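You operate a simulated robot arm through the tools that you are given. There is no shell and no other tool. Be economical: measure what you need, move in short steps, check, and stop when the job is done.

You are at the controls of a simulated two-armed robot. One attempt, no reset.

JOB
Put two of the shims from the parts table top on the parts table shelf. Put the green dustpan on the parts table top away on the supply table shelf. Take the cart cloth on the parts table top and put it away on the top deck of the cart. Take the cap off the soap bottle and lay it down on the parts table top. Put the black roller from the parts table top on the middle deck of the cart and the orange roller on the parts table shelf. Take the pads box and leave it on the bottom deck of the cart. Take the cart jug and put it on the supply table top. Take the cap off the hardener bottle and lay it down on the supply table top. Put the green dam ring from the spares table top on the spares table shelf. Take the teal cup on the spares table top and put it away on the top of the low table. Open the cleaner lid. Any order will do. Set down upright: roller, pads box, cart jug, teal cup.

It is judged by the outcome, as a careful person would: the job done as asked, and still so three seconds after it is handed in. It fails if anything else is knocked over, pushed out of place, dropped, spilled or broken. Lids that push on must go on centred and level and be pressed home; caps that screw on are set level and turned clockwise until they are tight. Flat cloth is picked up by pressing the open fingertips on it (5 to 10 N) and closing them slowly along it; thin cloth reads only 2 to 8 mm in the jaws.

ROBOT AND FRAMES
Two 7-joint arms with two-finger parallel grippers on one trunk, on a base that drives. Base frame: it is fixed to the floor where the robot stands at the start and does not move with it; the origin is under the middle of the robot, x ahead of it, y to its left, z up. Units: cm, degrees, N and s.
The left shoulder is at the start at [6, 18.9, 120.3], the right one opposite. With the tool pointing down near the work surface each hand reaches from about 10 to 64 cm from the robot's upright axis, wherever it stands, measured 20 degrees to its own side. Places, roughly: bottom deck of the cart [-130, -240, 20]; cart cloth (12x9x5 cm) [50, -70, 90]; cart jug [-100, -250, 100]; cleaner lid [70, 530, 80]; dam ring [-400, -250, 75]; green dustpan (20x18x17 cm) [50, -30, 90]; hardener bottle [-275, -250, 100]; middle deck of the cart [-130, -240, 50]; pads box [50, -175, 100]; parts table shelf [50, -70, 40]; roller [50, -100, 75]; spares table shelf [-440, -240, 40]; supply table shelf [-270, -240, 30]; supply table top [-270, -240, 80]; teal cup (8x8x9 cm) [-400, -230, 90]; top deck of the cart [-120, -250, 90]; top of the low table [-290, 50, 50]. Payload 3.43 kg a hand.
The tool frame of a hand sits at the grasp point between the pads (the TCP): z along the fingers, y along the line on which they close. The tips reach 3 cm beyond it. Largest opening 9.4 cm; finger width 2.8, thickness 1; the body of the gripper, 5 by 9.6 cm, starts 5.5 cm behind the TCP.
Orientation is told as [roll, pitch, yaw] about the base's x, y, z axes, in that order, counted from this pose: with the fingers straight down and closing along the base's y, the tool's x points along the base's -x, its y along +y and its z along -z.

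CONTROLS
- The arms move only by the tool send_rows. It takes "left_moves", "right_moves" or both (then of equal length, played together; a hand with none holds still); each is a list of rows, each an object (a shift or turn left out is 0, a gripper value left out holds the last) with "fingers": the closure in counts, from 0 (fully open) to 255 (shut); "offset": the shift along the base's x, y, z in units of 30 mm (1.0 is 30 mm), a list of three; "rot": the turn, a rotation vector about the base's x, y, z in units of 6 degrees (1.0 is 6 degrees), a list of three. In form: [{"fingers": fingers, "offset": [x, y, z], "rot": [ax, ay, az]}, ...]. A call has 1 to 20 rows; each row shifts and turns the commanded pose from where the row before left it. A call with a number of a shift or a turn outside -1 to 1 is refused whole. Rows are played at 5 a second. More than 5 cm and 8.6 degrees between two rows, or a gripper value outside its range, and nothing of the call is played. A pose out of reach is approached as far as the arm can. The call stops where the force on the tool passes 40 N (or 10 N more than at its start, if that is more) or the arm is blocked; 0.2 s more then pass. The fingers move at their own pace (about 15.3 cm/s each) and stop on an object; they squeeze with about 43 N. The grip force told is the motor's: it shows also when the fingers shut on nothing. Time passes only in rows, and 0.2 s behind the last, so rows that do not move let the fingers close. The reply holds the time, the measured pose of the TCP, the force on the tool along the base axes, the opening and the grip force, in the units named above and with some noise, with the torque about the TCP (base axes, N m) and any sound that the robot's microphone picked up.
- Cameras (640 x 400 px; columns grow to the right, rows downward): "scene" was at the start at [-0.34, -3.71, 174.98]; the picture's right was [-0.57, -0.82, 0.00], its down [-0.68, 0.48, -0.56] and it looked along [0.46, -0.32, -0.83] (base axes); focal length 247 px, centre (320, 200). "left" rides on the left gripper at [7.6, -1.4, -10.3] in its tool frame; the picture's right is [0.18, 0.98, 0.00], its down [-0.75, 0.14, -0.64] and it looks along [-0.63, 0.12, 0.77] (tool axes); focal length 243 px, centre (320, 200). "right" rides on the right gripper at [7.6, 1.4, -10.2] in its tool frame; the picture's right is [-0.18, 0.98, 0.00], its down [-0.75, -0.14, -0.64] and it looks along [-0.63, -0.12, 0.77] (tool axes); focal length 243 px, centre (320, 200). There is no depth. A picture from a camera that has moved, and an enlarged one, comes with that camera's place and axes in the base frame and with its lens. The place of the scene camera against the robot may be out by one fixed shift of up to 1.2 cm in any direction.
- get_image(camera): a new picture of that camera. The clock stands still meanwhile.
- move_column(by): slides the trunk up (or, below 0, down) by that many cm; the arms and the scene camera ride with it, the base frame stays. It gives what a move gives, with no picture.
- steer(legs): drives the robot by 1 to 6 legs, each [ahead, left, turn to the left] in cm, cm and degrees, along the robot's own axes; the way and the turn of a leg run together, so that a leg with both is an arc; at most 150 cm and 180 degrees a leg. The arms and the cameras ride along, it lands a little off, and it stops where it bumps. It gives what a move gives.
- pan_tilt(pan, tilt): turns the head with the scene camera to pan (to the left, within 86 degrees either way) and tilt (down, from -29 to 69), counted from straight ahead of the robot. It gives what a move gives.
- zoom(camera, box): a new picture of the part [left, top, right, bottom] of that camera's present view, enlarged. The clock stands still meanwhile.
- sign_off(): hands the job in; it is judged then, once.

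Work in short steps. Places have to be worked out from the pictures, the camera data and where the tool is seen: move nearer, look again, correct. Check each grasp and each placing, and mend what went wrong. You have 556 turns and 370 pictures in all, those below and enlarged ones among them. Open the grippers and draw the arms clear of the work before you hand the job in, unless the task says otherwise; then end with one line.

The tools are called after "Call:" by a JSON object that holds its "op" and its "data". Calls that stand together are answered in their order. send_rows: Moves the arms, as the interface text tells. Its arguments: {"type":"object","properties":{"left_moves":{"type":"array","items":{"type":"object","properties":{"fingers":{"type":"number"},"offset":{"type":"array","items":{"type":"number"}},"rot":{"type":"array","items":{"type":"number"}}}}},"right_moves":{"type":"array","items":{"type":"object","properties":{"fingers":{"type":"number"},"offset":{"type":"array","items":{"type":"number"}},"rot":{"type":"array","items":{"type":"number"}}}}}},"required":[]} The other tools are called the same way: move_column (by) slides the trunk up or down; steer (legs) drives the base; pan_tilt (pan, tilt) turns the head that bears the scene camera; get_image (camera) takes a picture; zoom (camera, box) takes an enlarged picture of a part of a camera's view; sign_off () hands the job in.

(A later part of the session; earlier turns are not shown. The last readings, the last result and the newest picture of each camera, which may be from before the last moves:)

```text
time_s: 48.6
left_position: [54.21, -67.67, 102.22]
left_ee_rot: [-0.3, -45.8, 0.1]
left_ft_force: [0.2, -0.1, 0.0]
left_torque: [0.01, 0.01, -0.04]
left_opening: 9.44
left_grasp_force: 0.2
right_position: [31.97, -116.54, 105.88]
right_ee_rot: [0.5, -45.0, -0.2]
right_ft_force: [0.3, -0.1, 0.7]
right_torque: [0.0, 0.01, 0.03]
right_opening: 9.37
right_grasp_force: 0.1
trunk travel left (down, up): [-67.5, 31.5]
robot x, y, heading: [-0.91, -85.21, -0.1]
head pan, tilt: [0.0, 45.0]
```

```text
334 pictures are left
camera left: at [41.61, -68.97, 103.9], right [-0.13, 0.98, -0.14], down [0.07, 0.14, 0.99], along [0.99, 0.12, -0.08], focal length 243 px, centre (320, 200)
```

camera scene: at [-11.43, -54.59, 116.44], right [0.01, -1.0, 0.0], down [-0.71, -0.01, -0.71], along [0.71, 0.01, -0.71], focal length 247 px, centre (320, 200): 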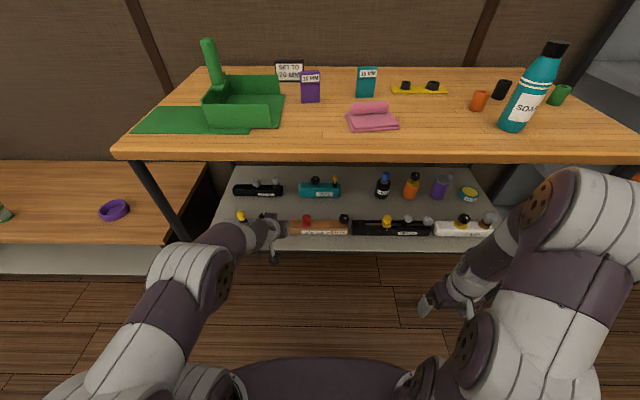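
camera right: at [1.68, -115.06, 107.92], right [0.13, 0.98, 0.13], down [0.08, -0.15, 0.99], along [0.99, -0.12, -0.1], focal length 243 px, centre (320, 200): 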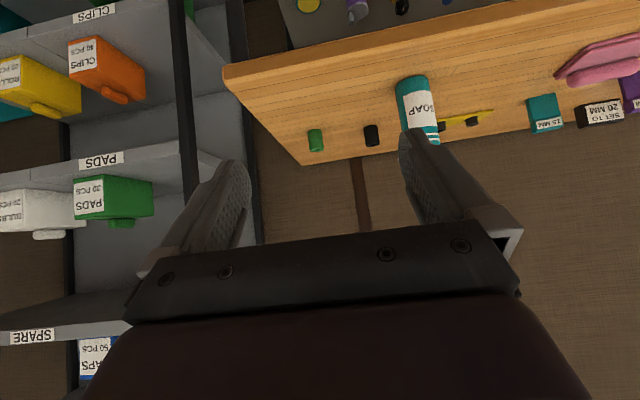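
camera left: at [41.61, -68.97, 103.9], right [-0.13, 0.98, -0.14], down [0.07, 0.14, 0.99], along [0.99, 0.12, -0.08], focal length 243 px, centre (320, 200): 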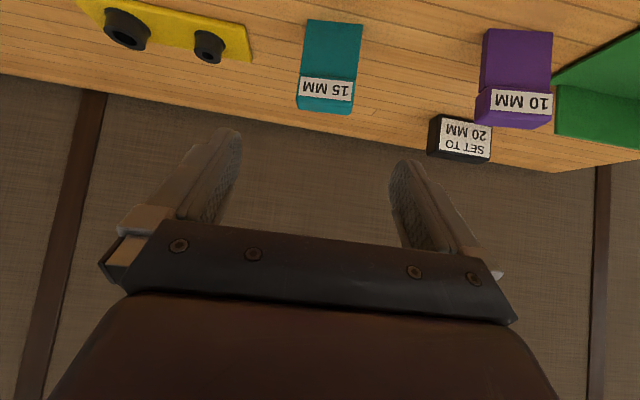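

Call:
{"op": "send_rows", "data": {"left_moves": [{"offset": [0.8, 0, -0.9]}, {"offset": [0.8, 0, -0.9]}, {"offset": [0.8, 0, -0.9]}, {"offset": [0.8, 0, -0.8]}, {"offset": [0.1, 0, -0.2]}, {"fingers": 200}, {}, {}]}}

Call:
{"op": "get_image", "data": {"camera": "left"}}

```text
time_s: 50.4
left_position: [64.16, -67.69, 91.21]
left_ee_rot: [-0.4, -45.8, 0.1]
left_ft_force: [0.6, -0.1, 0.8]
left_torque: [-0.08, -0.06, 0.02]
left_opening: 5.91
left_grasp_force: 42.8
right_position: [31.99, -116.54, 105.86]
right_ee_rot: [0.4, -45.1, -0.1]
right_ft_force: [-0.2, 0.3, 0.3]
right_torque: [-0.02, 0.02, -0.01]
right_opening: 9.41
right_grasp_force: 0.1
trunk travel left (down, up): [-67.5, 31.5]
robot x, y, heading: [-0.29, -85.76, -0.0]
head pan, tilt: [0.0, 45.0]
```

```text
333 pictures are left
camera left: at [51.63, -69.0, 92.87], right [-0.13, 0.98, -0.14], down [0.07, 0.14, 0.99], along [0.99, 0.12, -0.08], focal length 243 px, centre (320, 200)
```

left: 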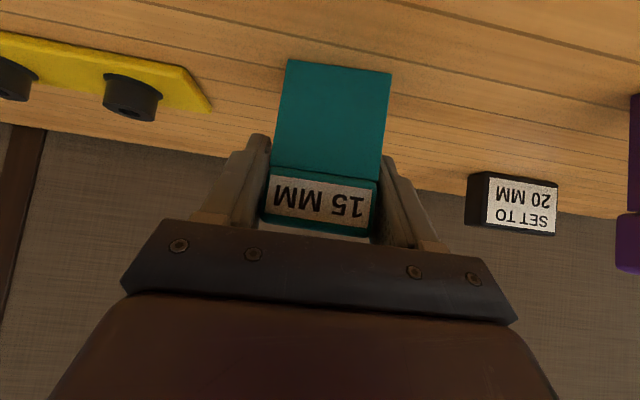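

Held (5.9 cm). I lift, back away, lower and place it before SPAN at y ≈ -55.

Call:
{"op": "send_rows", "data": {"left_moves": [{"offset": [0, 0, 1]}, {"offset": [0, 0, 1]}, {"offset": [0, 0, 1]}, {"offset": [0, 0, 1]}, {}]}}

Call:
{"op": "steer", "data": {"legs": [[-46, 0, 0], [0, 12, 0]]}}

Call:
{"op": "move_column", "data": {"by": -40}}

Call:
{"op": "send_rows", "data": {"left_moves": [{"offset": [0, 0, -1]}, {"offset": [0, 0, -1]}, {"offset": [0, 0, -1]}, {"offset": [0, 0, -0.6]}]}}

Call:
{"op": "steer", "data": {"legs": [[22, 0, 0]]}}

Call:
{"op": "get_image", "data": {"camera": "left"}}

```text
time_s: 51.6
left_position: [64.02, -67.67, 103.01]
left_ee_rot: [-0.2, -45.6, 0.1]
left_ft_force: [-0.2, -0.5, -1.4]
left_torque: [0.02, 0.01, 0.0]
left_opening: 5.92
left_grasp_force: 42.9
right_position: [32.06, -116.4, 105.94]
right_ee_rot: [0.3, -45.0, -0.2]
right_ft_force: [-0.1, 0.4, -0.5]
right_torque: [0.02, 0.02, 0.02]
right_opening: 9.41
right_grasp_force: 0.1
trunk travel left (down, up): [-67.5, 31.5]
robot x, y, heading: [-0.85, -84.92, -0.2]
head pan, tilt: [0.0, 45.0]
```

```text
time_s: 55.2
left_position: [18.89, -55.65, 103.04]
left_ee_rot: [-0.3, -45.8, 0.1]
left_ft_force: [0.2, 0.2, -1.7]
left_torque: [-0.02, 0.01, 0.01]
left_opening: 5.91
left_grasp_force: 43.2
right_position: [-13.29, -104.44, 105.87]
right_ee_rot: [0.4, -45.1, -0.2]
right_ft_force: [-0.1, -0.5, -0.2]
right_torque: [-0.05, 0.03, -0.03]
right_opening: 9.38
right_grasp_force: 0.0
trunk travel left (down, up): [-67.5, 31.5]
robot x, y, heading: [-46.05, -72.83, -0.2]
head pan, tilt: [0.0, 45.0]
```

```text
time_s: 59.0
left_position: [18.74, -55.61, 63.13]
left_ee_rot: [-0.2, -45.8, 0.1]
left_ft_force: [1.0, -0.2, -1.0]
left_torque: [-0.05, 0.02, 0.0]
left_opening: 5.9
left_grasp_force: 42.7
right_position: [-13.24, -104.43, 65.87]
right_ee_rot: [0.3, -45.1, -0.2]
right_ft_force: [1.2, -0.9, 0.1]
right_torque: [0.0, -0.03, 0.0]
right_opening: 9.43
right_grasp_force: 0.1
trunk travel left (down, up): [-27.5, 71.5]
robot x, y, heading: [-45.81, -73.3, -0.1]
head pan, tilt: [0.0, 45.0]
```

```text
time_s: 60.0
left_position: [18.76, -55.72, 52.27]
left_ee_rot: [-0.3, -45.7, 0.1]
left_ft_force: [0.2, 0.5, -1.2]
left_torque: [0.01, -0.01, 0.02]
left_opening: 5.9
left_grasp_force: 43.0
right_position: [-13.3, -104.35, 66.0]
right_ee_rot: [0.3, -45.0, -0.3]
right_ft_force: [-0.4, -0.8, 0.1]
right_torque: [0.01, -0.03, 0.02]
right_opening: 9.41
right_grasp_force: 0.1
trunk travel left (down, up): [-27.5, 71.5]
robot x, y, heading: [-46.29, -73.18, -0.4]
head pan, tilt: [0.0, 45.0]
```

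```text
time_s: 61.7
left_position: [40.34, -55.43, 52.39]
left_ee_rot: [-0.3, -45.7, 0.3]
left_ft_force: [0.7, 0.6, -1.3]
left_torque: [0.04, 0.0, 0.0]
left_opening: 5.91
left_grasp_force: 43.4
right_position: [8.39, -104.28, 65.83]
right_ee_rot: [0.3, -45.0, 0.1]
right_ft_force: [-0.6, -0.5, 0.6]
right_torque: [0.01, 0.04, 0.03]
right_opening: 9.41
right_grasp_force: 0.0
trunk travel left (down, up): [-27.5, 71.5]
robot x, y, heading: [-24.39, -73.02, 0.3]
head pan, tilt: [0.0, 45.0]
```

```text
332 pictures are left
camera left: at [27.74, -56.84, 53.98], right [-0.13, 0.98, -0.13], down [0.07, 0.14, 0.99], along [0.99, 0.12, -0.08], focal length 243 px, centre (320, 200)
```

left: 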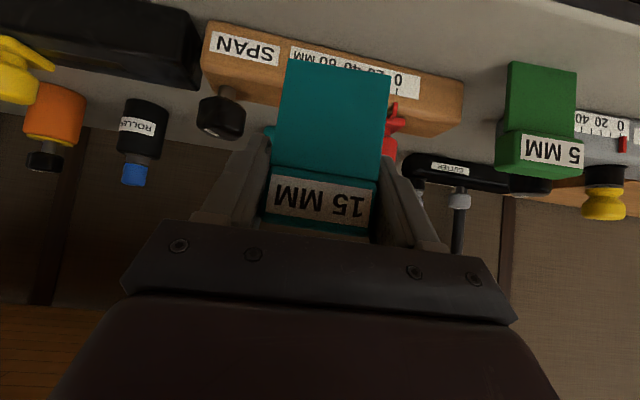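

I go ahead 2.7 cm, so that the tips stay clear of SPAN, and lower to contact.

Call:
{"op": "send_rows", "data": {"left_moves": [{"offset": [0.45, 0, 0]}, {"offset": [0.45, 0, -0.2]}, {"offset": [0, 0, -0.5]}, {"offset": [0, 0, -0.5]}, {"offset": [0, 0, -0.3]}, {"offset": [0, 0, -0.1]}, {"offset": [0, 0, -0.1]}, {"offset": [0, 0, -0.1]}, {"offset": [0, 0, -0.1]}, {"offset": [0, 0, -0.1]}]}}

Call:
{"op": "get_image", "data": {"camera": "left"}}

```text
time_s: 63.9
left_position: [42.96, -55.39, 46.3]
left_ee_rot: [-0.3, -45.7, 0.4]
left_ft_force: [0.2, -0.6, -0.4]
left_torque: [0.02, -0.01, 0.02]
left_opening: 5.89
left_grasp_force: 42.6
right_position: [8.55, -104.24, 65.9]
right_ee_rot: [0.5, -45.0, 0.0]
right_ft_force: [0.3, -0.3, 0.2]
right_torque: [0.01, 0.01, -0.01]
right_opening: 9.41
right_grasp_force: 0.0
trunk travel left (down, up): [-27.5, 71.5]
robot x, y, heading: [-24.67, -73.02, 0.2]
head pan, tilt: [0.0, 45.0]
```

```text
331 pictures are left
camera left: at [30.38, -56.84, 48.0], right [-0.13, 0.98, -0.14], down [0.07, 0.14, 0.99], along [0.99, 0.12, -0.08], focal length 243 px, centre (320, 200)
```

left: 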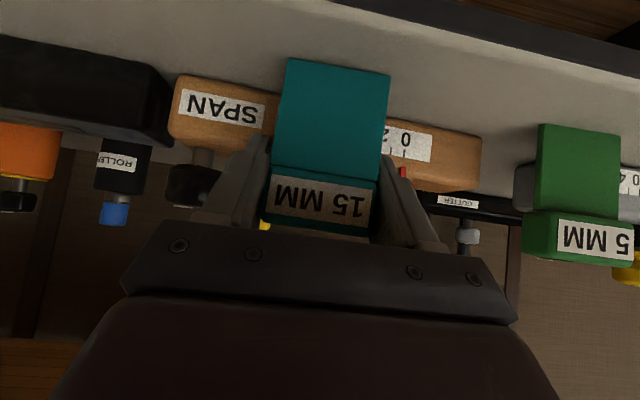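

Call:
{"op": "send_rows", "data": {"left_moves": [{"offset": [0, 0, -0.08]}, {"offset": [0, 0, -0.08]}, {"offset": [0, 0, -0.08]}]}}

```text
time_s: 64.7
left_position: [43.04, -55.58, 46.36]
left_ee_rot: [-0.3, -46.2, 0.4]
left_ft_force: [2.0, 5.5, 20.4]
left_torque: [-0.18, 0.05, -0.02]
left_opening: 5.86
left_grasp_force: 43.6
right_position: [8.37, -104.33, 65.95]
right_ee_rot: [0.4, -45.1, 0.1]
right_ft_force: [-0.1, 0.4, 0.2]
right_torque: [0.0, -0.03, 0.02]
right_opening: 9.4
right_grasp_force: 0.0
trunk travel left (down, up): [-27.5, 71.5]
robot x, y, heading: [-24.64, -72.94, 0.1]
head pan, tilt: [0.0, 45.0]
```

Contact (20 N). I let go and back off.

Call:
{"op": "send_rows", "data": {"left_moves": [{"offset": [0, 0, 0.15]}, {"fingers": 60}, {}, {"offset": [-0.6, 0, 0]}, {"offset": [-1, 0, 0]}, {"offset": [-1, 0, 0]}, {"offset": [-1, 0, 0]}]}}

Call:
{"op": "get_image", "data": {"camera": "left"}}

```text
time_s: 66.3
left_position: [34.17, -56.25, 46.09]
left_ee_rot: [-2.6, -45.4, 0.5]
left_ft_force: [-0.6, 0.5, -0.4]
left_torque: [-0.02, -0.02, 0.03]
left_opening: 7.17
left_grasp_force: 0.1
left hand out of reach, approached as far as the arm can: row 6, 7
right_position: [8.4, -104.21, 65.75]
right_ee_rot: [0.5, -44.9, 0.0]
right_ft_force: [-0.5, 0.9, -0.9]
right_torque: [-0.01, -0.01, -0.01]
right_opening: 9.41
right_grasp_force: 0.1
trunk travel left (down, up): [-27.5, 71.5]
robot x, y, heading: [-24.87, -73.07, 0.2]
head pan, tilt: [0.0, 45.0]
```

```text
330 pictures are left
camera left: at [21.61, -57.19, 47.79], right [-0.11, 0.98, -0.16], down [0.08, 0.17, 0.98], along [0.99, 0.09, -0.09], focal length 243 px, centre (320, 200)
```

left: 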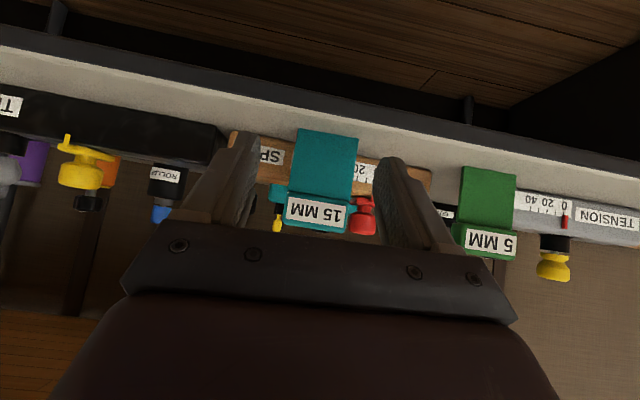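

Both shims stand on the shelf. Next the orange roller: I back away, raise, and turn the left hand to come in from the left of the soap bottle.

Call:
{"op": "steer", "data": {"legs": [[-20, 0, 0]]}}

Call:
{"op": "move_column", "data": {"by": 40}}

Call:
{"op": "send_rows", "data": {"left_moves": [{"offset": [0, 0, 1], "rot": [0, 0, -1], "fingers": 0}, {"offset": [0, 0, 1], "rot": [0, 0, -1]}, {"offset": [0, 0, 1], "rot": [0, 0, -1]}, {"offset": [0, 0, 1], "rot": [0, 0, -1]}, {"offset": [0, 0, 1], "rot": [0, 0, -1]}, {"offset": [0, 0, 1], "rot": [0, 0, -1]}, {"offset": [0, 0, 1], "rot": [0, 0, -0.6]}, {}]}}

Call:
{"op": "steer", "data": {"legs": [[0, -19, 0], [32, 0, 0]]}}

Call:
{"op": "get_image", "data": {"camera": "left"}}

Call:
{"op": "get_image", "data": {"camera": "scene"}}

```text
time_s: 67.9
left_position: [14.05, -56.35, 46.04]
left_ee_rot: [-2.5, -45.3, 0.4]
left_ft_force: [-0.3, -0.3, -0.3]
left_torque: [0.01, -0.01, 0.02]
left_opening: 7.18
left_grasp_force: 0.0
right_position: [-11.89, -104.27, 66.08]
right_ee_rot: [0.4, -45.1, 0.0]
right_ft_force: [-0.1, -0.4, -0.6]
right_torque: [-0.01, 0.01, 0.01]
right_opening: 9.41
right_grasp_force: 0.1
trunk travel left (down, up): [-27.5, 71.5]
robot x, y, heading: [-44.99, -73.05, 0.0]
head pan, tilt: [0.0, 45.0]
```

```text
time_s: 71.7
left_position: [13.85, -56.36, 86.03]
left_ee_rot: [-2.6, -45.3, 0.4]
left_ft_force: [-0.3, 0.1, 0.1]
left_torque: [-0.02, -0.01, 0.01]
left_opening: 7.19
left_grasp_force: 0.0
right_position: [-11.93, -104.28, 105.85]
right_ee_rot: [0.5, -45.0, 0.0]
right_ft_force: [-0.3, 0.7, 0.3]
right_torque: [0.0, -0.01, 0.01]
right_opening: 9.39
right_grasp_force: 0.1
trunk travel left (down, up): [-67.5, 31.5]
robot x, y, heading: [-45.03, -73.07, -0.1]
head pan, tilt: [0.0, 45.0]
```

```text
time_s: 73.5
left_position: [13.98, -56.29, 106.98]
left_ee_rot: [-2.6, -45.2, -39.1]
left_ft_force: [0.4, -0.1, 0.0]
left_torque: [0.03, 0.05, 0.01]
left_opening: 9.41
left_grasp_force: 0.0
right_position: [-11.87, -104.28, 105.95]
right_ee_rot: [0.2, -44.9, 0.0]
right_ft_force: [0.0, -0.1, -0.2]
right_torque: [0.02, -0.01, -0.04]
right_opening: 9.41
right_grasp_force: 0.0
trunk travel left (down, up): [-67.5, 31.5]
robot x, y, heading: [-44.59, -72.98, 0.3]
head pan, tilt: [0.0, 45.0]
```

```text
time_s: 76.8
left_position: [46.26, -74.66, 106.97]
left_ee_rot: [-2.6, -45.3, -39.0]
left_ft_force: [0.2, -0.8, -0.5]
left_torque: [0.0, 0.0, -0.05]
left_opening: 9.39
left_grasp_force: 0.1
right_position: [20.56, -122.96, 105.85]
right_ee_rot: [0.4, -44.9, 0.3]
right_ft_force: [-0.4, -0.1, -0.8]
right_torque: [-0.02, 0.0, -0.01]
right_opening: 9.4
right_grasp_force: 0.0
trunk travel left (down, up): [-67.5, 31.5]
robot x, y, heading: [-12.19, -91.79, 0.1]
head pan, tilt: [0.0, 45.0]
```

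```text
329 pictures are left
camera left: at [35.88, -67.42, 108.78], right [0.54, 0.82, -0.16], down [0.17, 0.08, 0.98], along [0.82, -0.56, -0.09], focal length 243 px, centre (320, 200)
```

left: 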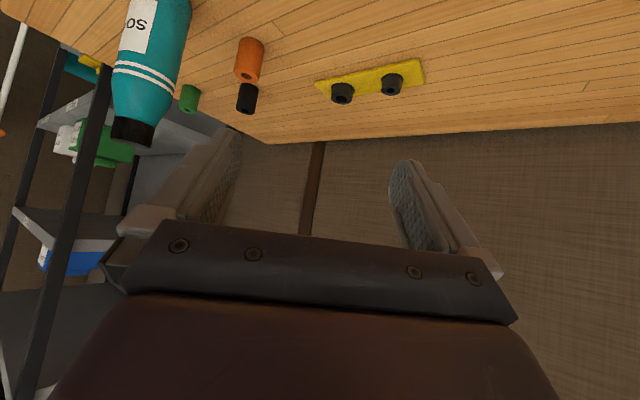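

```text
328 pictures are left
camera scene: at [-10.47, -91.42, 156.44], right [0.01, -1.0, 0.0], down [-0.71, 0.0, -0.71], along [0.71, 0.0, -0.71], focal length 247 px, centre (320, 200)
```

scene: 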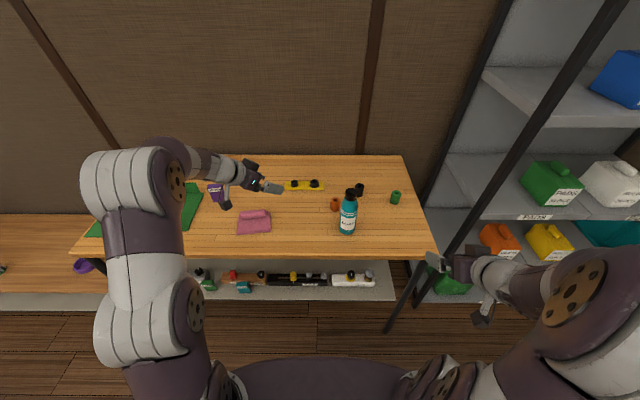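

The orange roller is at about (56, -98), 3.7 cm wide. I drive up 9 cm and set the hand on the line to it.

Call:
{"op": "steer", "data": {"legs": [[9, 0, 0]]}}

Call:
{"op": "send_rows", "data": {"left_moves": [{"offset": [-0.3, -1, 0]}, {"offset": [-0.3, -1, 0]}, {"offset": [-0.3, -1, -0.2]}, {"offset": [-0.3, -1, -0.6]}, {"offset": [-0.3, -1, -0.8]}, {"offset": [0, -0.9, -0.8]}, {"offset": [0, 0, -0.8]}, {}]}}

Call:
{"op": "get_image", "data": {"camera": "left"}}

```text
time_s: 77.9
left_position: [55.18, -74.78, 106.99]
left_ee_rot: [-2.6, -45.3, -39.1]
left_ft_force: [0.6, -0.6, -1.0]
left_torque: [-0.01, 0.03, -0.03]
left_opening: 9.4
left_grasp_force: 0.1
right_position: [29.53, -122.96, 105.88]
right_ee_rot: [0.3, -44.8, 0.1]
right_ft_force: [0.7, 0.2, -1.1]
right_torque: [0.01, -0.01, -0.01]
right_opening: 9.39
right_grasp_force: 0.1
trunk travel left (down, up): [-67.5, 31.5]
robot x, y, heading: [-3.91, -91.67, 0.0]
head pan, tilt: [0.0, 45.0]
```

```text
time_s: 79.7
left_position: [50.6, -92.58, 97.27]
left_ee_rot: [-2.6, -45.2, -39.1]
left_ft_force: [0.1, -0.6, 0.7]
left_torque: [0.01, 0.01, 0.02]
left_opening: 9.41
left_grasp_force: 0.1
right_position: [29.36, -122.87, 105.94]
right_ee_rot: [0.3, -45.0, 0.1]
right_ft_force: [-0.2, 1.2, 1.2]
right_torque: [0.03, -0.03, 0.0]
right_opening: 9.4
right_grasp_force: 0.2
trunk travel left (down, up): [-67.5, 31.5]
robot x, y, heading: [-3.52, -91.68, 0.3]
head pan, tilt: [0.0, 45.0]
```

```text
327 pictures are left
camera left: at [40.27, -85.26, 99.09], right [0.54, 0.82, -0.16], down [0.17, 0.08, 0.98], along [0.82, -0.56, -0.09], focal length 243 px, centre (320, 200)
```

left: 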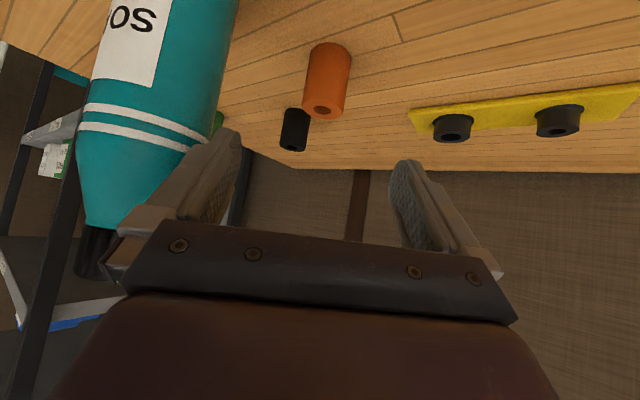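

The bottle is close to the finger on that line. I turn the hand a further 25° so the hand comes in more from the left, and narrow the opening.

Call:
{"op": "send_rows", "data": {"left_moves": [{"offset": [0.2, 0.3, 0], "rot": [0, 0, -1], "fingers": 80}, {"offset": [0.2, 0.2, 0], "rot": [0, 0, -1]}, {"offset": [0.2, 0, 0], "rot": [0, 0, -1]}, {"offset": [0.2, 0, 0], "rot": [0, 0, -1]}, {}]}}

Call:
{"op": "get_image", "data": {"camera": "left"}}

```text
time_s: 80.9
left_position: [53.04, -90.94, 97.46]
left_ee_rot: [-2.6, -45.2, -63.2]
left_ft_force: [0.1, -0.9, 0.3]
left_torque: [-0.04, 0.02, 0.01]
left_opening: 6.41
left_grasp_force: 0.1
right_position: [29.3, -122.96, 105.96]
right_ee_rot: [0.4, -45.0, 0.0]
right_ft_force: [0.8, 0.2, -0.6]
right_torque: [0.0, 0.01, 0.03]
right_opening: 9.4
right_grasp_force: 0.0
trunk travel left (down, up): [-67.5, 31.5]
robot x, y, heading: [-3.37, -91.46, 0.2]
head pan, tilt: [0.0, 45.0]
```

```text
326 pictures are left
camera left: at [46.53, -79.95, 99.2], right [0.83, 0.53, -0.16], down [0.19, 0.01, 0.98], along [0.52, -0.85, -0.09], focal length 243 px, centre (320, 200)
```

left: 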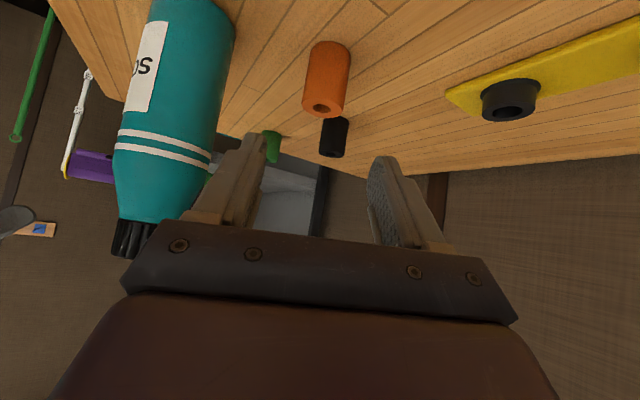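

Call:
{"op": "send_rows", "data": {"left_moves": [{"offset": [0.24, -0.58, -0.75]}, {"offset": [0.24, -0.58, -0.75]}, {"offset": [0.24, -0.58, -0.75]}, {"offset": [0.24, -0.58, -0.7]}, {"fingers": 220}, {}, {}]}}

Call:
{"op": "get_image", "data": {"camera": "left"}}

```text
time_s: 82.5
left_position: [55.96, -98.0, 88.65]
left_ee_rot: [-2.6, -45.3, -63.2]
left_ft_force: [-0.1, 0.0, -0.4]
left_torque: [0.03, 0.01, 0.0]
left_opening: 4.02
left_grasp_force: 43.8
right_position: [29.44, -122.99, 105.97]
right_ee_rot: [0.2, -45.0, 0.1]
right_ft_force: [0.1, -0.2, 0.3]
right_torque: [0.01, -0.01, 0.01]
right_opening: 9.4
right_grasp_force: 0.1
trunk travel left (down, up): [-67.5, 31.5]
robot x, y, heading: [-3.48, -91.64, 0.2]
head pan, tilt: [0.0, 45.0]
```

```text
325 pictures are left
camera left: at [49.43, -87.01, 90.33], right [0.83, 0.53, -0.16], down [0.19, 0.01, 0.98], along [0.52, -0.85, -0.09], focal length 243 px, centre (320, 200)
```

left: 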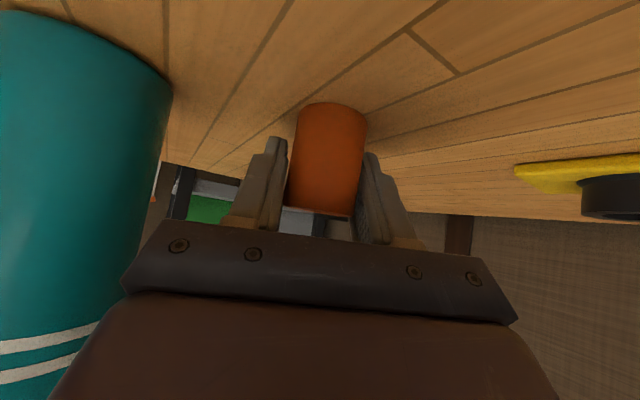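

Held (4.0 cm). I lift, move left clear of the bottle, turn the hand back, then back the robot off.

Call:
{"op": "send_rows", "data": {"left_moves": [{"offset": [0, 0.1, 0.6]}, {"offset": [0, 0.4, 1]}, {"offset": [0, 0.8, 1]}, {"offset": [0, 1, 1]}, {"offset": [0, 1, 1]}, {"offset": [0, 1, 0.6], "rot": [0, 0, 1]}, {"offset": [0, 0.8, 0], "rot": [0, 0, 1]}, {"rot": [0, 0, 1]}, {"rot": [0, 0, 1]}, {"rot": [0, 0, 1]}, {"rot": [0, 0, 1]}, {"rot": [0, 0, 1]}, {"rot": [0, 0, 1]}, {"rot": [0, 0, 1]}, {"rot": [0, 0, 1]}, {"rot": [0, 0, 0.5]}, {}]}}

Call:
{"op": "steer", "data": {"legs": [[-40, 0, 0], [0, -13, 0]]}}

Call:
{"op": "move_column", "data": {"by": -40}}

Call:
{"op": "get_image", "data": {"camera": "scene"}}

Call:
{"op": "get_image", "data": {"camera": "left"}}

```text
time_s: 86.1
left_position: [55.92, -82.61, 104.04]
left_ee_rot: [-2.5, -45.3, 0.0]
left_ft_force: [-0.2, 1.0, -0.4]
left_torque: [-0.03, -0.04, -0.01]
left_opening: 3.95
left_grasp_force: 42.7
right_position: [29.46, -122.89, 105.91]
right_ee_rot: [0.3, -45.0, 0.0]
right_ft_force: [-0.5, -0.1, -0.1]
right_torque: [0.0, 0.02, 0.0]
right_opening: 9.39
right_grasp_force: 0.0
trunk travel left (down, up): [-67.5, 31.5]
robot x, y, heading: [-3.83, -91.61, 0.3]
head pan, tilt: [0.0, 45.0]
```

```text
time_s: 89.5
left_position: [15.59, -95.78, 104.14]
left_ee_rot: [-2.6, -45.3, -0.2]
left_ft_force: [0.7, -0.4, -0.5]
left_torque: [0.01, 0.0, 0.01]
left_opening: 3.98
left_grasp_force: 42.6
right_position: [-11.06, -135.93, 105.98]
right_ee_rot: [0.2, -44.9, 0.0]
right_ft_force: [-0.1, -0.8, 0.6]
right_torque: [-0.01, 0.02, -0.02]
right_opening: 9.41
right_grasp_force: 0.1
trunk travel left (down, up): [-67.5, 31.5]
robot x, y, heading: [-44.01, -104.88, -0.2]
head pan, tilt: [0.0, 45.0]
```

```text
time_s: 93.3
left_position: [15.56, -95.72, 64.09]
left_ee_rot: [-2.7, -45.4, -0.2]
left_ft_force: [0.3, -1.4, -0.8]
left_torque: [0.0, 0.04, -0.03]
left_opening: 3.91
left_grasp_force: 42.9
right_position: [-11.06, -135.93, 65.97]
right_ee_rot: [0.3, -45.0, 0.0]
right_ft_force: [0.5, -0.6, -0.3]
right_torque: [0.0, 0.03, -0.01]
right_opening: 9.41
right_grasp_force: 0.0
trunk travel left (down, up): [-27.5, 71.5]
robot x, y, heading: [-44.21, -104.74, 0.2]
head pan, tilt: [0.0, 45.0]
```

```text
324 pictures are left
camera scene: at [-41.95, -104.4, 116.45], right [0.0, -1.0, 0.0], down [-0.71, 0.0, -0.71], along [0.71, 0.0, -0.71], focal length 247 px, centre (320, 200)
```

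scene: 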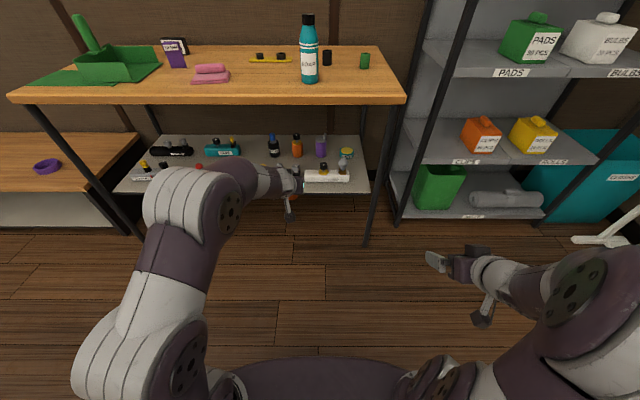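

```text
323 pictures are left
camera left: at [2.99, -96.53, 65.9], right [-0.09, 0.98, -0.16], down [0.08, 0.17, 0.98], along [0.99, 0.08, -0.09], focal length 243 px, centre (320, 200)
```

left: 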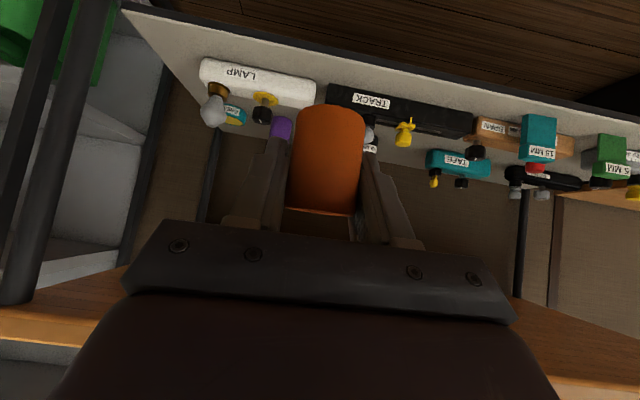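

I lower the hand, drive in, and set the roller in the front strip at y ≈ -96.

Call:
{"op": "send_rows", "data": {"left_moves": [{"offset": [0, 0, -1]}, {"offset": [0, 0, -1]}, {"offset": [0, 0, -1]}, {"offset": [0, 0, -1]}, {"offset": [0, 0, -0.5]}]}}

Call:
{"op": "steer", "data": {"legs": [[25, 0, 0]]}}

Call:
{"op": "get_image", "data": {"camera": "left"}}

```text
time_s: 94.5
left_position: [15.65, -95.59, 50.62]
left_ee_rot: [-2.5, -45.3, -0.2]
left_ft_force: [-0.8, 0.1, -1.0]
left_torque: [0.0, -0.01, -0.03]
left_opening: 3.94
left_grasp_force: 43.1
right_position: [-10.93, -135.93, 65.94]
right_ee_rot: [0.3, -45.0, 0.0]
right_ft_force: [1.0, 0.6, 0.1]
right_torque: [0.0, -0.03, 0.0]
right_opening: 9.4
right_grasp_force: 0.0
trunk travel left (down, up): [-27.5, 71.5]
robot x, y, heading: [-43.93, -104.77, -0.0]
head pan, tilt: [0.0, 45.0]
```

```text
time_s: 96.3
left_position: [40.32, -95.78, 50.61]
left_ee_rot: [-2.5, -45.3, -0.3]
left_ft_force: [0.1, 1.0, -0.6]
left_torque: [0.01, -0.05, 0.0]
left_opening: 3.91
left_grasp_force: 43.1
right_position: [13.54, -136.11, 65.88]
right_ee_rot: [0.3, -45.1, -0.1]
right_ft_force: [-0.2, 0.0, 0.5]
right_torque: [0.0, 0.01, -0.01]
right_opening: 9.4
right_grasp_force: 0.0
trunk travel left (down, up): [-27.5, 71.5]
robot x, y, heading: [-18.83, -105.08, 0.1]
head pan, tilt: [0.0, 45.0]
```

```text
322 pictures are left
camera left: at [27.77, -96.65, 52.42], right [-0.09, 0.98, -0.16], down [0.08, 0.17, 0.98], along [0.99, 0.08, -0.09], focal length 243 px, centre (320, 200)
```

left: 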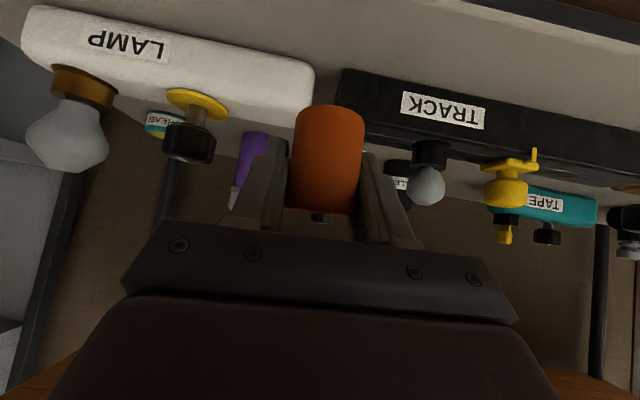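

Call:
{"op": "send_rows", "data": {"left_moves": [{"offset": [0.5, 0, 0]}, {"offset": [0.5, 0, -0.3]}, {"offset": [0, 0, -0.6]}, {"offset": [0, 0, -0.6]}, {"offset": [0, 0, -0.4]}, {"offset": [0, 0, -0.15]}, {"offset": [0, 0, -0.1]}, {}]}}

Call:
{"op": "get_image", "data": {"camera": "left"}}

```text
time_s: 97.1
left_position: [43.85, -95.84, 49.62]
left_ee_rot: [-2.9, -46.5, 0.0]
left_ft_force: [-0.5, -0.6, 1.6]
left_torque: [0.04, 0.22, 0.03]
left_opening: 3.88
left_grasp_force: 43.3
right_position: [13.6, -135.97, 66.09]
right_ee_rot: [0.3, -45.1, -0.2]
right_ft_force: [0.2, 0.0, 0.8]
right_torque: [0.02, 0.0, -0.04]
right_opening: 9.41
right_grasp_force: 0.1
trunk travel left (down, up): [-27.5, 71.5]
robot x, y, heading: [-19.43, -104.74, 0.2]
head pan, tilt: [0.0, 45.0]
stopped in row 3 (left hand): the force on the tool passed its limit (the readings are from after the stop); the commanded pose is now the measured one
```

```text
321 pictures are left
camera left: at [31.24, -96.72, 51.16], right [-0.09, 0.98, -0.17], down [0.06, 0.17, 0.98], along [0.99, 0.08, -0.07], focal length 243 px, centre (320, 200)
```

left: 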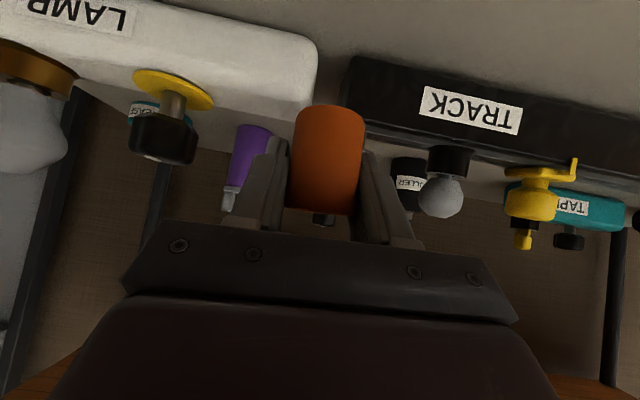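

The tips touched a fixture (its front is at about x 45.7). I lift a little, move 2 cm back and lower again.

Call:
{"op": "send_rows", "data": {"left_moves": [{"offset": [0, 0, 0.5]}, {"offset": [-0.4, 0, 0], "rot": [0.05, 0.2, 0]}, {"offset": [-0.3, 0, 0]}, {}]}}

Call:
{"op": "get_image", "data": {"camera": "left"}}

```text
time_s: 98.1
left_position: [41.75, -95.86, 50.81]
left_ee_rot: [-2.4, -45.1, -0.4]
left_ft_force: [0.6, 0.2, -1.0]
left_torque: [-0.01, -0.01, 0.03]
left_opening: 3.92
left_grasp_force: 43.2
right_position: [13.66, -136.04, 65.99]
right_ee_rot: [0.3, -45.0, -0.1]
right_ft_force: [-0.2, -0.5, -0.8]
right_torque: [0.0, 0.02, 0.01]
right_opening: 9.42
right_grasp_force: 0.0
trunk travel left (down, up): [-27.5, 71.5]
robot x, y, heading: [-19.52, -104.71, -0.0]
head pan, tilt: [0.0, 45.0]
```

```text
320 pictures are left
camera left: at [29.22, -96.65, 52.69], right [-0.09, 0.98, -0.16], down [0.08, 0.17, 0.98], along [0.99, 0.08, -0.1], focal length 243 px, centre (320, 200)
```

left: 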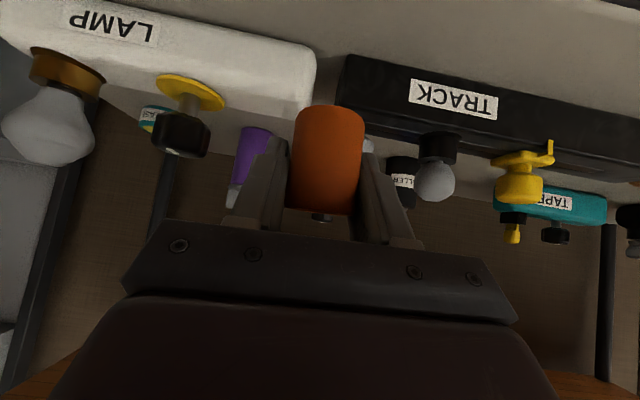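

Call:
{"op": "send_rows", "data": {"left_moves": [{"offset": [0, 0, -0.5]}, {"offset": [0, 0, -0.5]}, {"offset": [0, 0, -0.5]}, {"offset": [0, 0, -0.4]}, {"offset": [0, 0, -0.1]}, {"offset": [0, 0, -0.08]}, {}]}}

```text
time_s: 99.7
left_position: [41.75, -95.78, 44.58]
left_ee_rot: [-2.4, -45.1, -0.4]
left_ft_force: [-0.5, 0.8, -0.8]
left_torque: [-0.01, -0.03, 0.02]
left_opening: 3.89
left_grasp_force: 43.1
right_position: [13.69, -136.03, 65.99]
right_ee_rot: [0.2, -45.0, -0.1]
right_ft_force: [0.2, -0.2, -0.6]
right_torque: [-0.01, 0.0, -0.01]
right_opening: 9.41
right_grasp_force: 0.1
trunk travel left (down, up): [-27.5, 71.5]
robot x, y, heading: [-19.65, -104.67, 0.1]
head pan, tilt: [0.0, 45.0]
```

Call:
{"op": "send_rows", "data": {"left_moves": [{"offset": [0, 0, -0.08]}, {"offset": [0, 0, -0.06]}, {"offset": [0, 0, -0.06]}]}}

Call:
{"op": "get_image", "data": {"camera": "left"}}

```text
time_s: 100.5
left_position: [41.79, -95.88, 43.98]
left_ee_rot: [-2.4, -45.1, -0.4]
left_ft_force: [-0.2, -0.1, -0.3]
left_torque: [-0.02, 0.0, -0.01]
left_opening: 3.91
left_grasp_force: 43.4
right_position: [13.77, -136.02, 65.96]
right_ee_rot: [0.3, -44.9, 0.0]
right_ft_force: [0.6, 0.2, 0.4]
right_torque: [0.03, 0.01, 0.02]
right_opening: 9.4
right_grasp_force: 0.0
trunk travel left (down, up): [-27.5, 71.5]
robot x, y, heading: [-19.16, -104.25, 0.1]
head pan, tilt: [0.0, 45.0]
```

```text
319 pictures are left
camera left: at [29.13, -96.66, 45.79], right [-0.09, 0.98, -0.16], down [0.08, 0.17, 0.98], along [0.99, 0.08, -0.1], focal length 243 px, centre (320, 200)
```

left: 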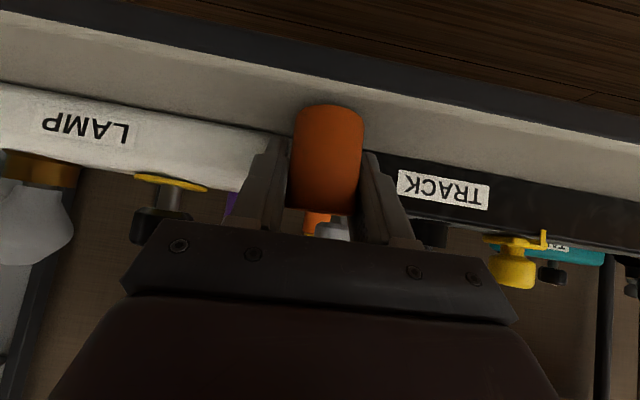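

Call:
{"op": "send_rows", "data": {"left_moves": [{"offset": [0, 0, -0.06]}, {"offset": [0, 0, -0.06]}, {"offset": [0, 0, -0.04]}]}}

```text
time_s: 101.3
left_position: [41.77, -95.87, 43.59]
left_ee_rot: [-2.5, -45.1, -0.3]
left_ft_force: [-2.3, -0.8, 3.8]
left_torque: [0.04, 0.14, 0.06]
left_opening: 3.87
left_grasp_force: 43.0
right_position: [13.69, -136.08, 65.9]
right_ee_rot: [0.3, -45.0, -0.2]
right_ft_force: [0.4, -0.3, -1.1]
right_torque: [0.0, -0.03, -0.03]
right_opening: 9.39
right_grasp_force: 0.0
trunk travel left (down, up): [-27.5, 71.5]
robot x, y, heading: [-19.25, -104.64, 0.0]
head pan, tilt: [0.0, 45.0]
```

Light contact (4 N). I let go and back straight off.

Call:
{"op": "send_rows", "data": {"left_moves": [{"fingers": 80}, {}, {}, {"offset": [-0.5, 0, 0]}, {"offset": [-1, 0, 0]}, {"offset": [-1, 0, 0.2]}, {}]}}

Call:
{"op": "get_image", "data": {"camera": "left"}}

```text
time_s: 102.9
left_position: [34.21, -95.99, 44.11]
left_ee_rot: [-2.4, -45.1, -0.4]
left_ft_force: [-0.5, 0.5, 0.2]
left_torque: [-0.03, 0.01, 0.0]
left_opening: 6.44
left_grasp_force: 0.0
right_position: [13.73, -135.97, 65.92]
right_ee_rot: [0.3, -44.9, -0.1]
right_ft_force: [0.3, 0.9, 0.0]
right_torque: [0.01, -0.01, -0.02]
right_opening: 9.39
right_grasp_force: 0.2
trunk travel left (down, up): [-27.5, 71.5]
robot x, y, heading: [-19.36, -104.61, -0.1]
head pan, tilt: [0.0, 45.0]
```

```text
318 pictures are left
camera left: at [21.56, -96.73, 46.01], right [-0.09, 0.98, -0.16], down [0.08, 0.17, 0.98], along [0.99, 0.08, -0.1], focal length 243 px, centre (320, 200)
```

left: 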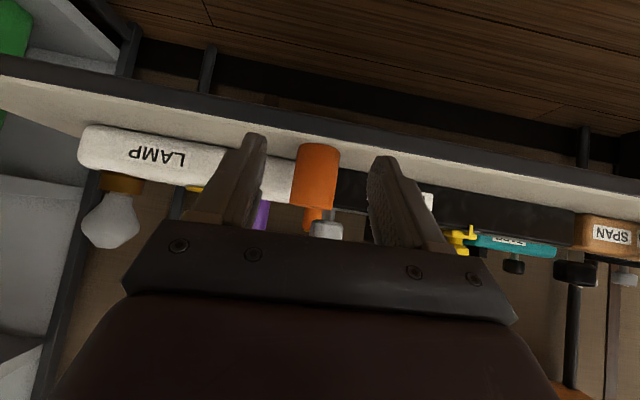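

The orange roller stands on the shelf. Next is the soap cap: I back off, raise the trunk and look at the bottle from both hands, with the right hand turned straight down.

Call:
{"op": "steer", "data": {"legs": [[-18, 0, 0]]}}

Call:
{"op": "move_column", "data": {"by": 40}}

Call:
{"op": "send_rows", "data": {"left_moves": [{"offset": [0, 0, 1], "fingers": 0}, {"offset": [0, 0, 1]}, {"offset": [0, 0, 1]}, {"offset": [0, 0, 0.5]}, {}, {}, {}, {}, {}], "right_moves": [{"offset": [0, 0, 1], "rot": [0, 1, 0]}, {"offset": [0, 0, 1], "rot": [0, 1, 0]}, {"offset": [0, 0, 1], "rot": [0, 1, 0]}, {"offset": [0, 0, 1], "rot": [0, 1, 0]}, {"offset": [0, 0, 0], "rot": [0, 1, 0]}, {"offset": [0.5, 0, 0], "rot": [0, 1, 0]}, {"offset": [0.5, 0, 0], "rot": [0, 1, 0]}, {"offset": [0.5, 0, 0], "rot": [0, 0.5, 0]}, {}]}}

Call:
{"op": "get_image", "data": {"camera": "left"}}

Call:
{"op": "get_image", "data": {"camera": "scene"}}

```text
time_s: 104.4
left_position: [16.08, -95.82, 44.11]
left_ee_rot: [-2.4, -45.0, -0.3]
left_ft_force: [0.0, -0.4, 0.1]
left_torque: [0.0, -0.02, 0.0]
left_opening: 6.46
left_grasp_force: 0.1
right_position: [-4.47, -136.1, 65.95]
right_ee_rot: [0.4, -44.9, 0.0]
right_ft_force: [-0.7, 0.0, 0.3]
right_torque: [-0.03, 0.01, -0.02]
right_opening: 9.4
right_grasp_force: 0.1
trunk travel left (down, up): [-27.5, 71.5]
robot x, y, heading: [-37.3, -104.61, 0.2]
head pan, tilt: [0.0, 45.0]
```

```text
time_s: 108.3
left_position: [16.12, -95.95, 84.15]
left_ee_rot: [-2.4, -45.1, -0.3]
left_ft_force: [0.5, -0.2, -0.1]
left_torque: [-0.02, -0.02, 0.02]
left_opening: 6.48
left_grasp_force: 0.0
right_position: [-4.31, -135.95, 106.0]
right_ee_rot: [0.3, -45.0, 0.0]
right_ft_force: [0.0, 0.1, 0.8]
right_torque: [0.0, -0.01, -0.02]
right_opening: 9.41
right_grasp_force: 0.0
trunk travel left (down, up): [-67.5, 31.5]
robot x, y, heading: [-37.42, -104.63, -0.1]
head pan, tilt: [0.0, 45.0]
```

```text
time_s: 110.3
left_position: [16.0, -95.73, 94.74]
left_ee_rot: [-2.5, -45.2, -0.4]
left_ft_force: [-0.4, 0.6, -0.4]
left_torque: [-0.01, 0.0, -0.01]
left_opening: 9.39
left_grasp_force: 0.1
right_position: [-2.44, -134.08, 108.35]
right_ee_rot: [0.2, 0.0, 0.0]
right_ft_force: [-0.3, -1.1, 0.0]
right_torque: [-0.01, -0.02, -0.02]
right_opening: 9.39
right_grasp_force: 0.0
right hand out of reach, approached as far as the arm can: row 5, 6, 7, 8
trunk travel left (down, up): [-67.5, 31.5]
robot x, y, heading: [-37.4, -104.64, 0.2]
head pan, tilt: [0.0, 45.0]
```

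```text
317 pictures are left
camera left: at [3.4, -96.62, 96.52], right [-0.1, 0.98, -0.16], down [0.08, 0.17, 0.98], along [0.99, 0.08, -0.1], focal length 243 px, centre (320, 200)
```

left: 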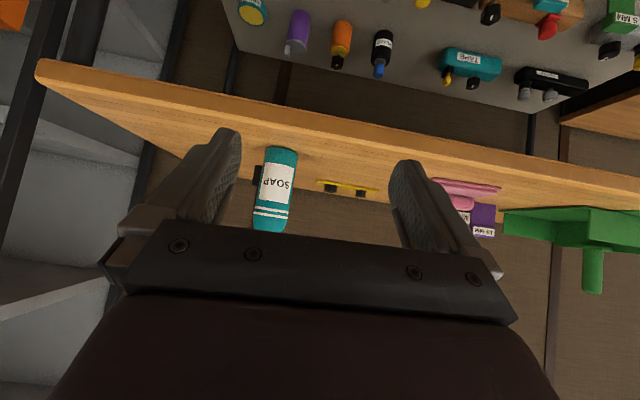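

```text
316 pictures are left
camera scene: at [-35.45, -104.34, 156.45], right [0.0, -1.0, 0.0], down [-0.71, 0.0, -0.71], along [0.71, 0.0, -0.71], focal length 247 px, centre (320, 200)
```

scene: 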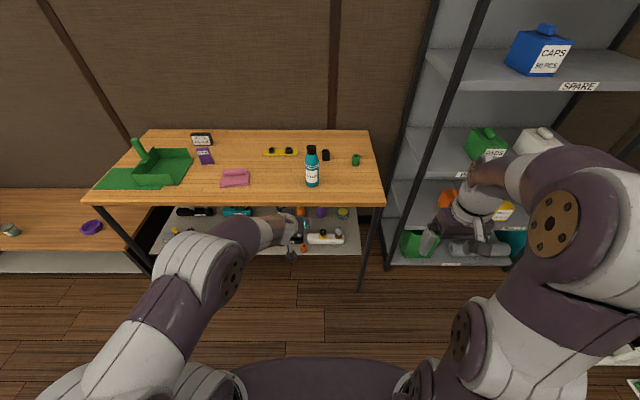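

Call:
{"op": "zoom", "data": {"camera": "scene", "box": [280, 130, 370, 200]}}

Call:
{"op": "zoom", "data": {"camera": "left", "box": [180, 120, 380, 250]}}

```text
5.71 times, centred on (325, 165) of scene
camera zoom: at [-35.45, -104.34, 156.45], right [0.0, -1.0, 0.0], down [-0.71, 0.0, -0.71], along [0.71, 0.0, -0.71], focal length 1413 px, centre (291, 400)
```

zoom: 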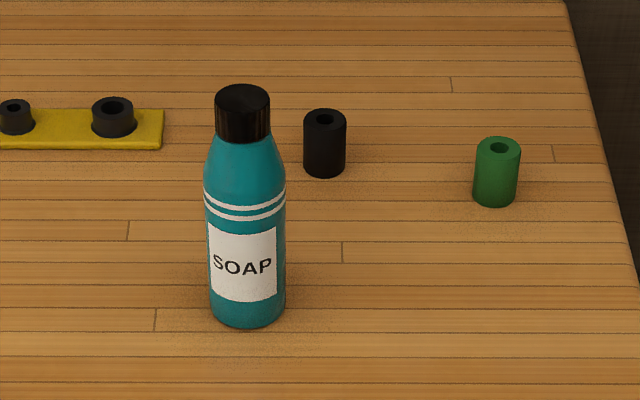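

```text
3.08 times, centred on (280, 185) of left
camera zoom: at [3.4, -96.62, 96.52], right [-0.1, 0.98, -0.16], down [0.08, 0.17, 0.98], along [0.99, 0.08, -0.1], focal length 746 px, centre (443, 246)
```

zoom: 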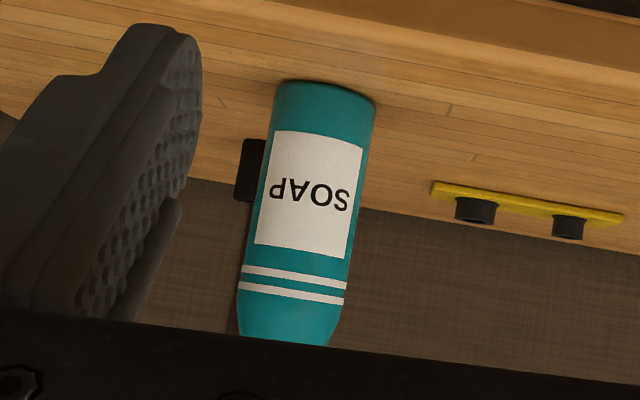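

The bottle axis is at about (46.9, -101), 5.6 cm wide, the cap 3.7 cm wide from z ≈ 99.7 to 103.3. I turn the left hand to come from the left to hold the bottle, then drive up.

Call:
{"op": "send_rows", "data": {"left_moves": [{"offset": [0, 0.5, 1], "rot": [0, 0, -1]}, {"offset": [0, 0.5, 1], "rot": [0, 0, -1]}, {"offset": [0, 0.5, 1], "rot": [0, 0, -1]}, {"offset": [0, 0, 0.4], "rot": [0, 0, -1]}, {"rot": [0, 0, -1]}, {"rot": [0, 0, -1]}, {"rot": [0, 0, -1]}, {"rot": [0, 0, -1]}, {"rot": [0, 0, -1]}, {"rot": [0, 0, -1]}, {"rot": [0.3, 0, -0.4]}, {}], "right_moves": [{"offset": [0, 0.5, 0]}, {"offset": [0, 0.5, 0]}, {"offset": [0, 0, 0.5]}, {"offset": [0, 0, 0.5]}, {"offset": [0, 0, 0.5]}, {}, {}, {}, {}, {}, {}, {}]}}

Call:
{"op": "steer", "data": {"legs": [[31, 7, 0]]}}

Call:
{"op": "get_image", "data": {"camera": "left"}}

Call:
{"op": "get_image", "data": {"camera": "right"}}

```text
time_s: 112.9
left_position: [16.18, -91.28, 104.85]
left_ee_rot: [-1.3, -43.5, -63.6]
left_ft_force: [-0.5, -0.1, 0.0]
left_torque: [0.0, 0.0, 0.01]
left_opening: 9.38
left_grasp_force: 0.1
right_position: [-2.73, -130.93, 108.78]
right_ee_rot: [0.3, -0.1, -0.1]
right_ft_force: [-0.2, 0.3, 0.7]
right_torque: [0.0, 0.02, 0.02]
right_opening: 9.41
right_grasp_force: 0.0
right hand out of reach, approached as far as the arm can: row 3, 4, 5
trunk travel left (down, up): [-67.5, 31.5]
robot x, y, heading: [-37.43, -104.73, 0.0]
head pan, tilt: [0.0, 45.0]
```

```text
time_s: 115.0
left_position: [47.77, -83.99, 104.9]
left_ee_rot: [-1.3, -43.4, -63.3]
left_ft_force: [0.4, -0.2, 0.9]
left_torque: [0.05, 0.03, -0.02]
left_opening: 9.39
left_grasp_force: 0.1
right_position: [29.19, -123.58, 108.74]
right_ee_rot: [0.3, 0.0, 0.4]
right_ft_force: [0.2, 0.5, 0.3]
right_torque: [0.02, 0.0, 0.04]
right_opening: 9.41
right_grasp_force: 0.2
trunk travel left (down, up): [-67.5, 31.5]
robot x, y, heading: [-5.19, -97.7, 0.6]
head pan, tilt: [0.0, 45.0]
```

```text
313 pictures are left
camera left: at [41.12, -73.09, 106.99], right [0.82, 0.55, -0.14], down [0.19, -0.03, 0.98], along [0.53, -0.84, -0.12], focal length 243 px, centre (320, 200)
```

left: 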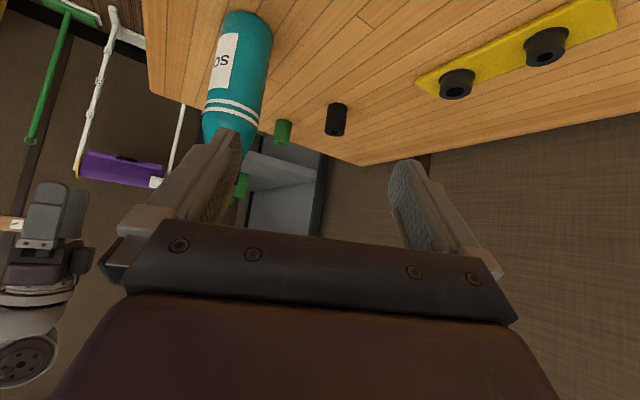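

```text
312 pictures are left
camera right: at [21.37, -122.26, 119.15], right [0.18, 0.98, 0.01], down [0.75, -0.14, 0.64], along [0.63, -0.11, -0.77], focal length 243 px, centre (320, 200)
```

right: 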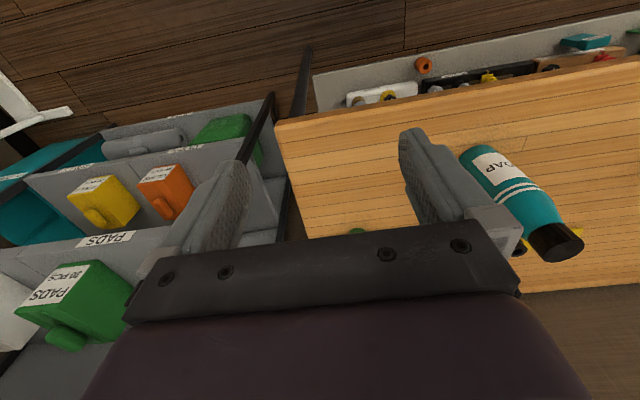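

I bring the left hand nearer for a better fix on the bottle.

Call:
{"op": "send_rows", "data": {"left_moves": [{"offset": [-0.5, -0.6, 0]}, {"offset": [-0.5, -0.6, -0.4]}, {"offset": [-0.5, -0.6, -0.5]}, {"offset": [-0.3, -0.6, -0.5]}, {"offset": [0, -0.4, -0.4]}, {}]}}

Call:
{"op": "get_image", "data": {"camera": "left"}}

```text
time_s: 116.4
left_position: [42.51, -92.24, 99.54]
left_ee_rot: [-1.2, -43.6, -63.3]
left_ft_force: [1.1, 0.1, -0.2]
left_torque: [-0.01, -0.04, 0.0]
left_opening: 9.38
left_grasp_force: 0.1
right_position: [29.12, -123.54, 108.77]
right_ee_rot: [0.2, 0.1, 0.4]
right_ft_force: [0.7, -0.1, 0.7]
right_torque: [-0.04, 0.01, -0.01]
right_opening: 9.39
right_grasp_force: 0.1
trunk travel left (down, up): [-67.5, 31.5]
robot x, y, heading: [-5.79, -97.61, 0.3]
head pan, tilt: [0.0, 45.0]
```

```text
311 pictures are left
camera left: at [35.76, -81.5, 101.66], right [0.82, 0.55, -0.14], down [0.19, -0.03, 0.98], along [0.53, -0.84, -0.12], focal length 243 px, centre (320, 200)
```

left: 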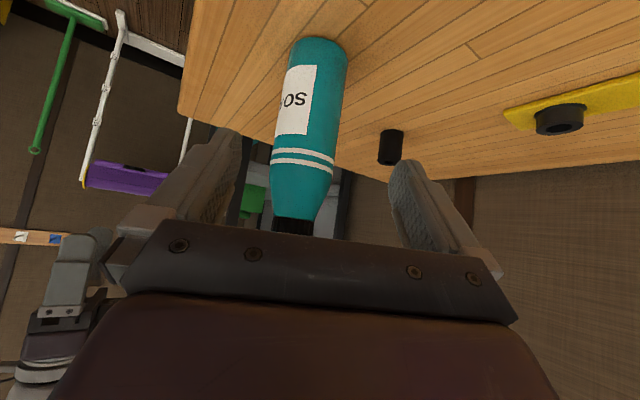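

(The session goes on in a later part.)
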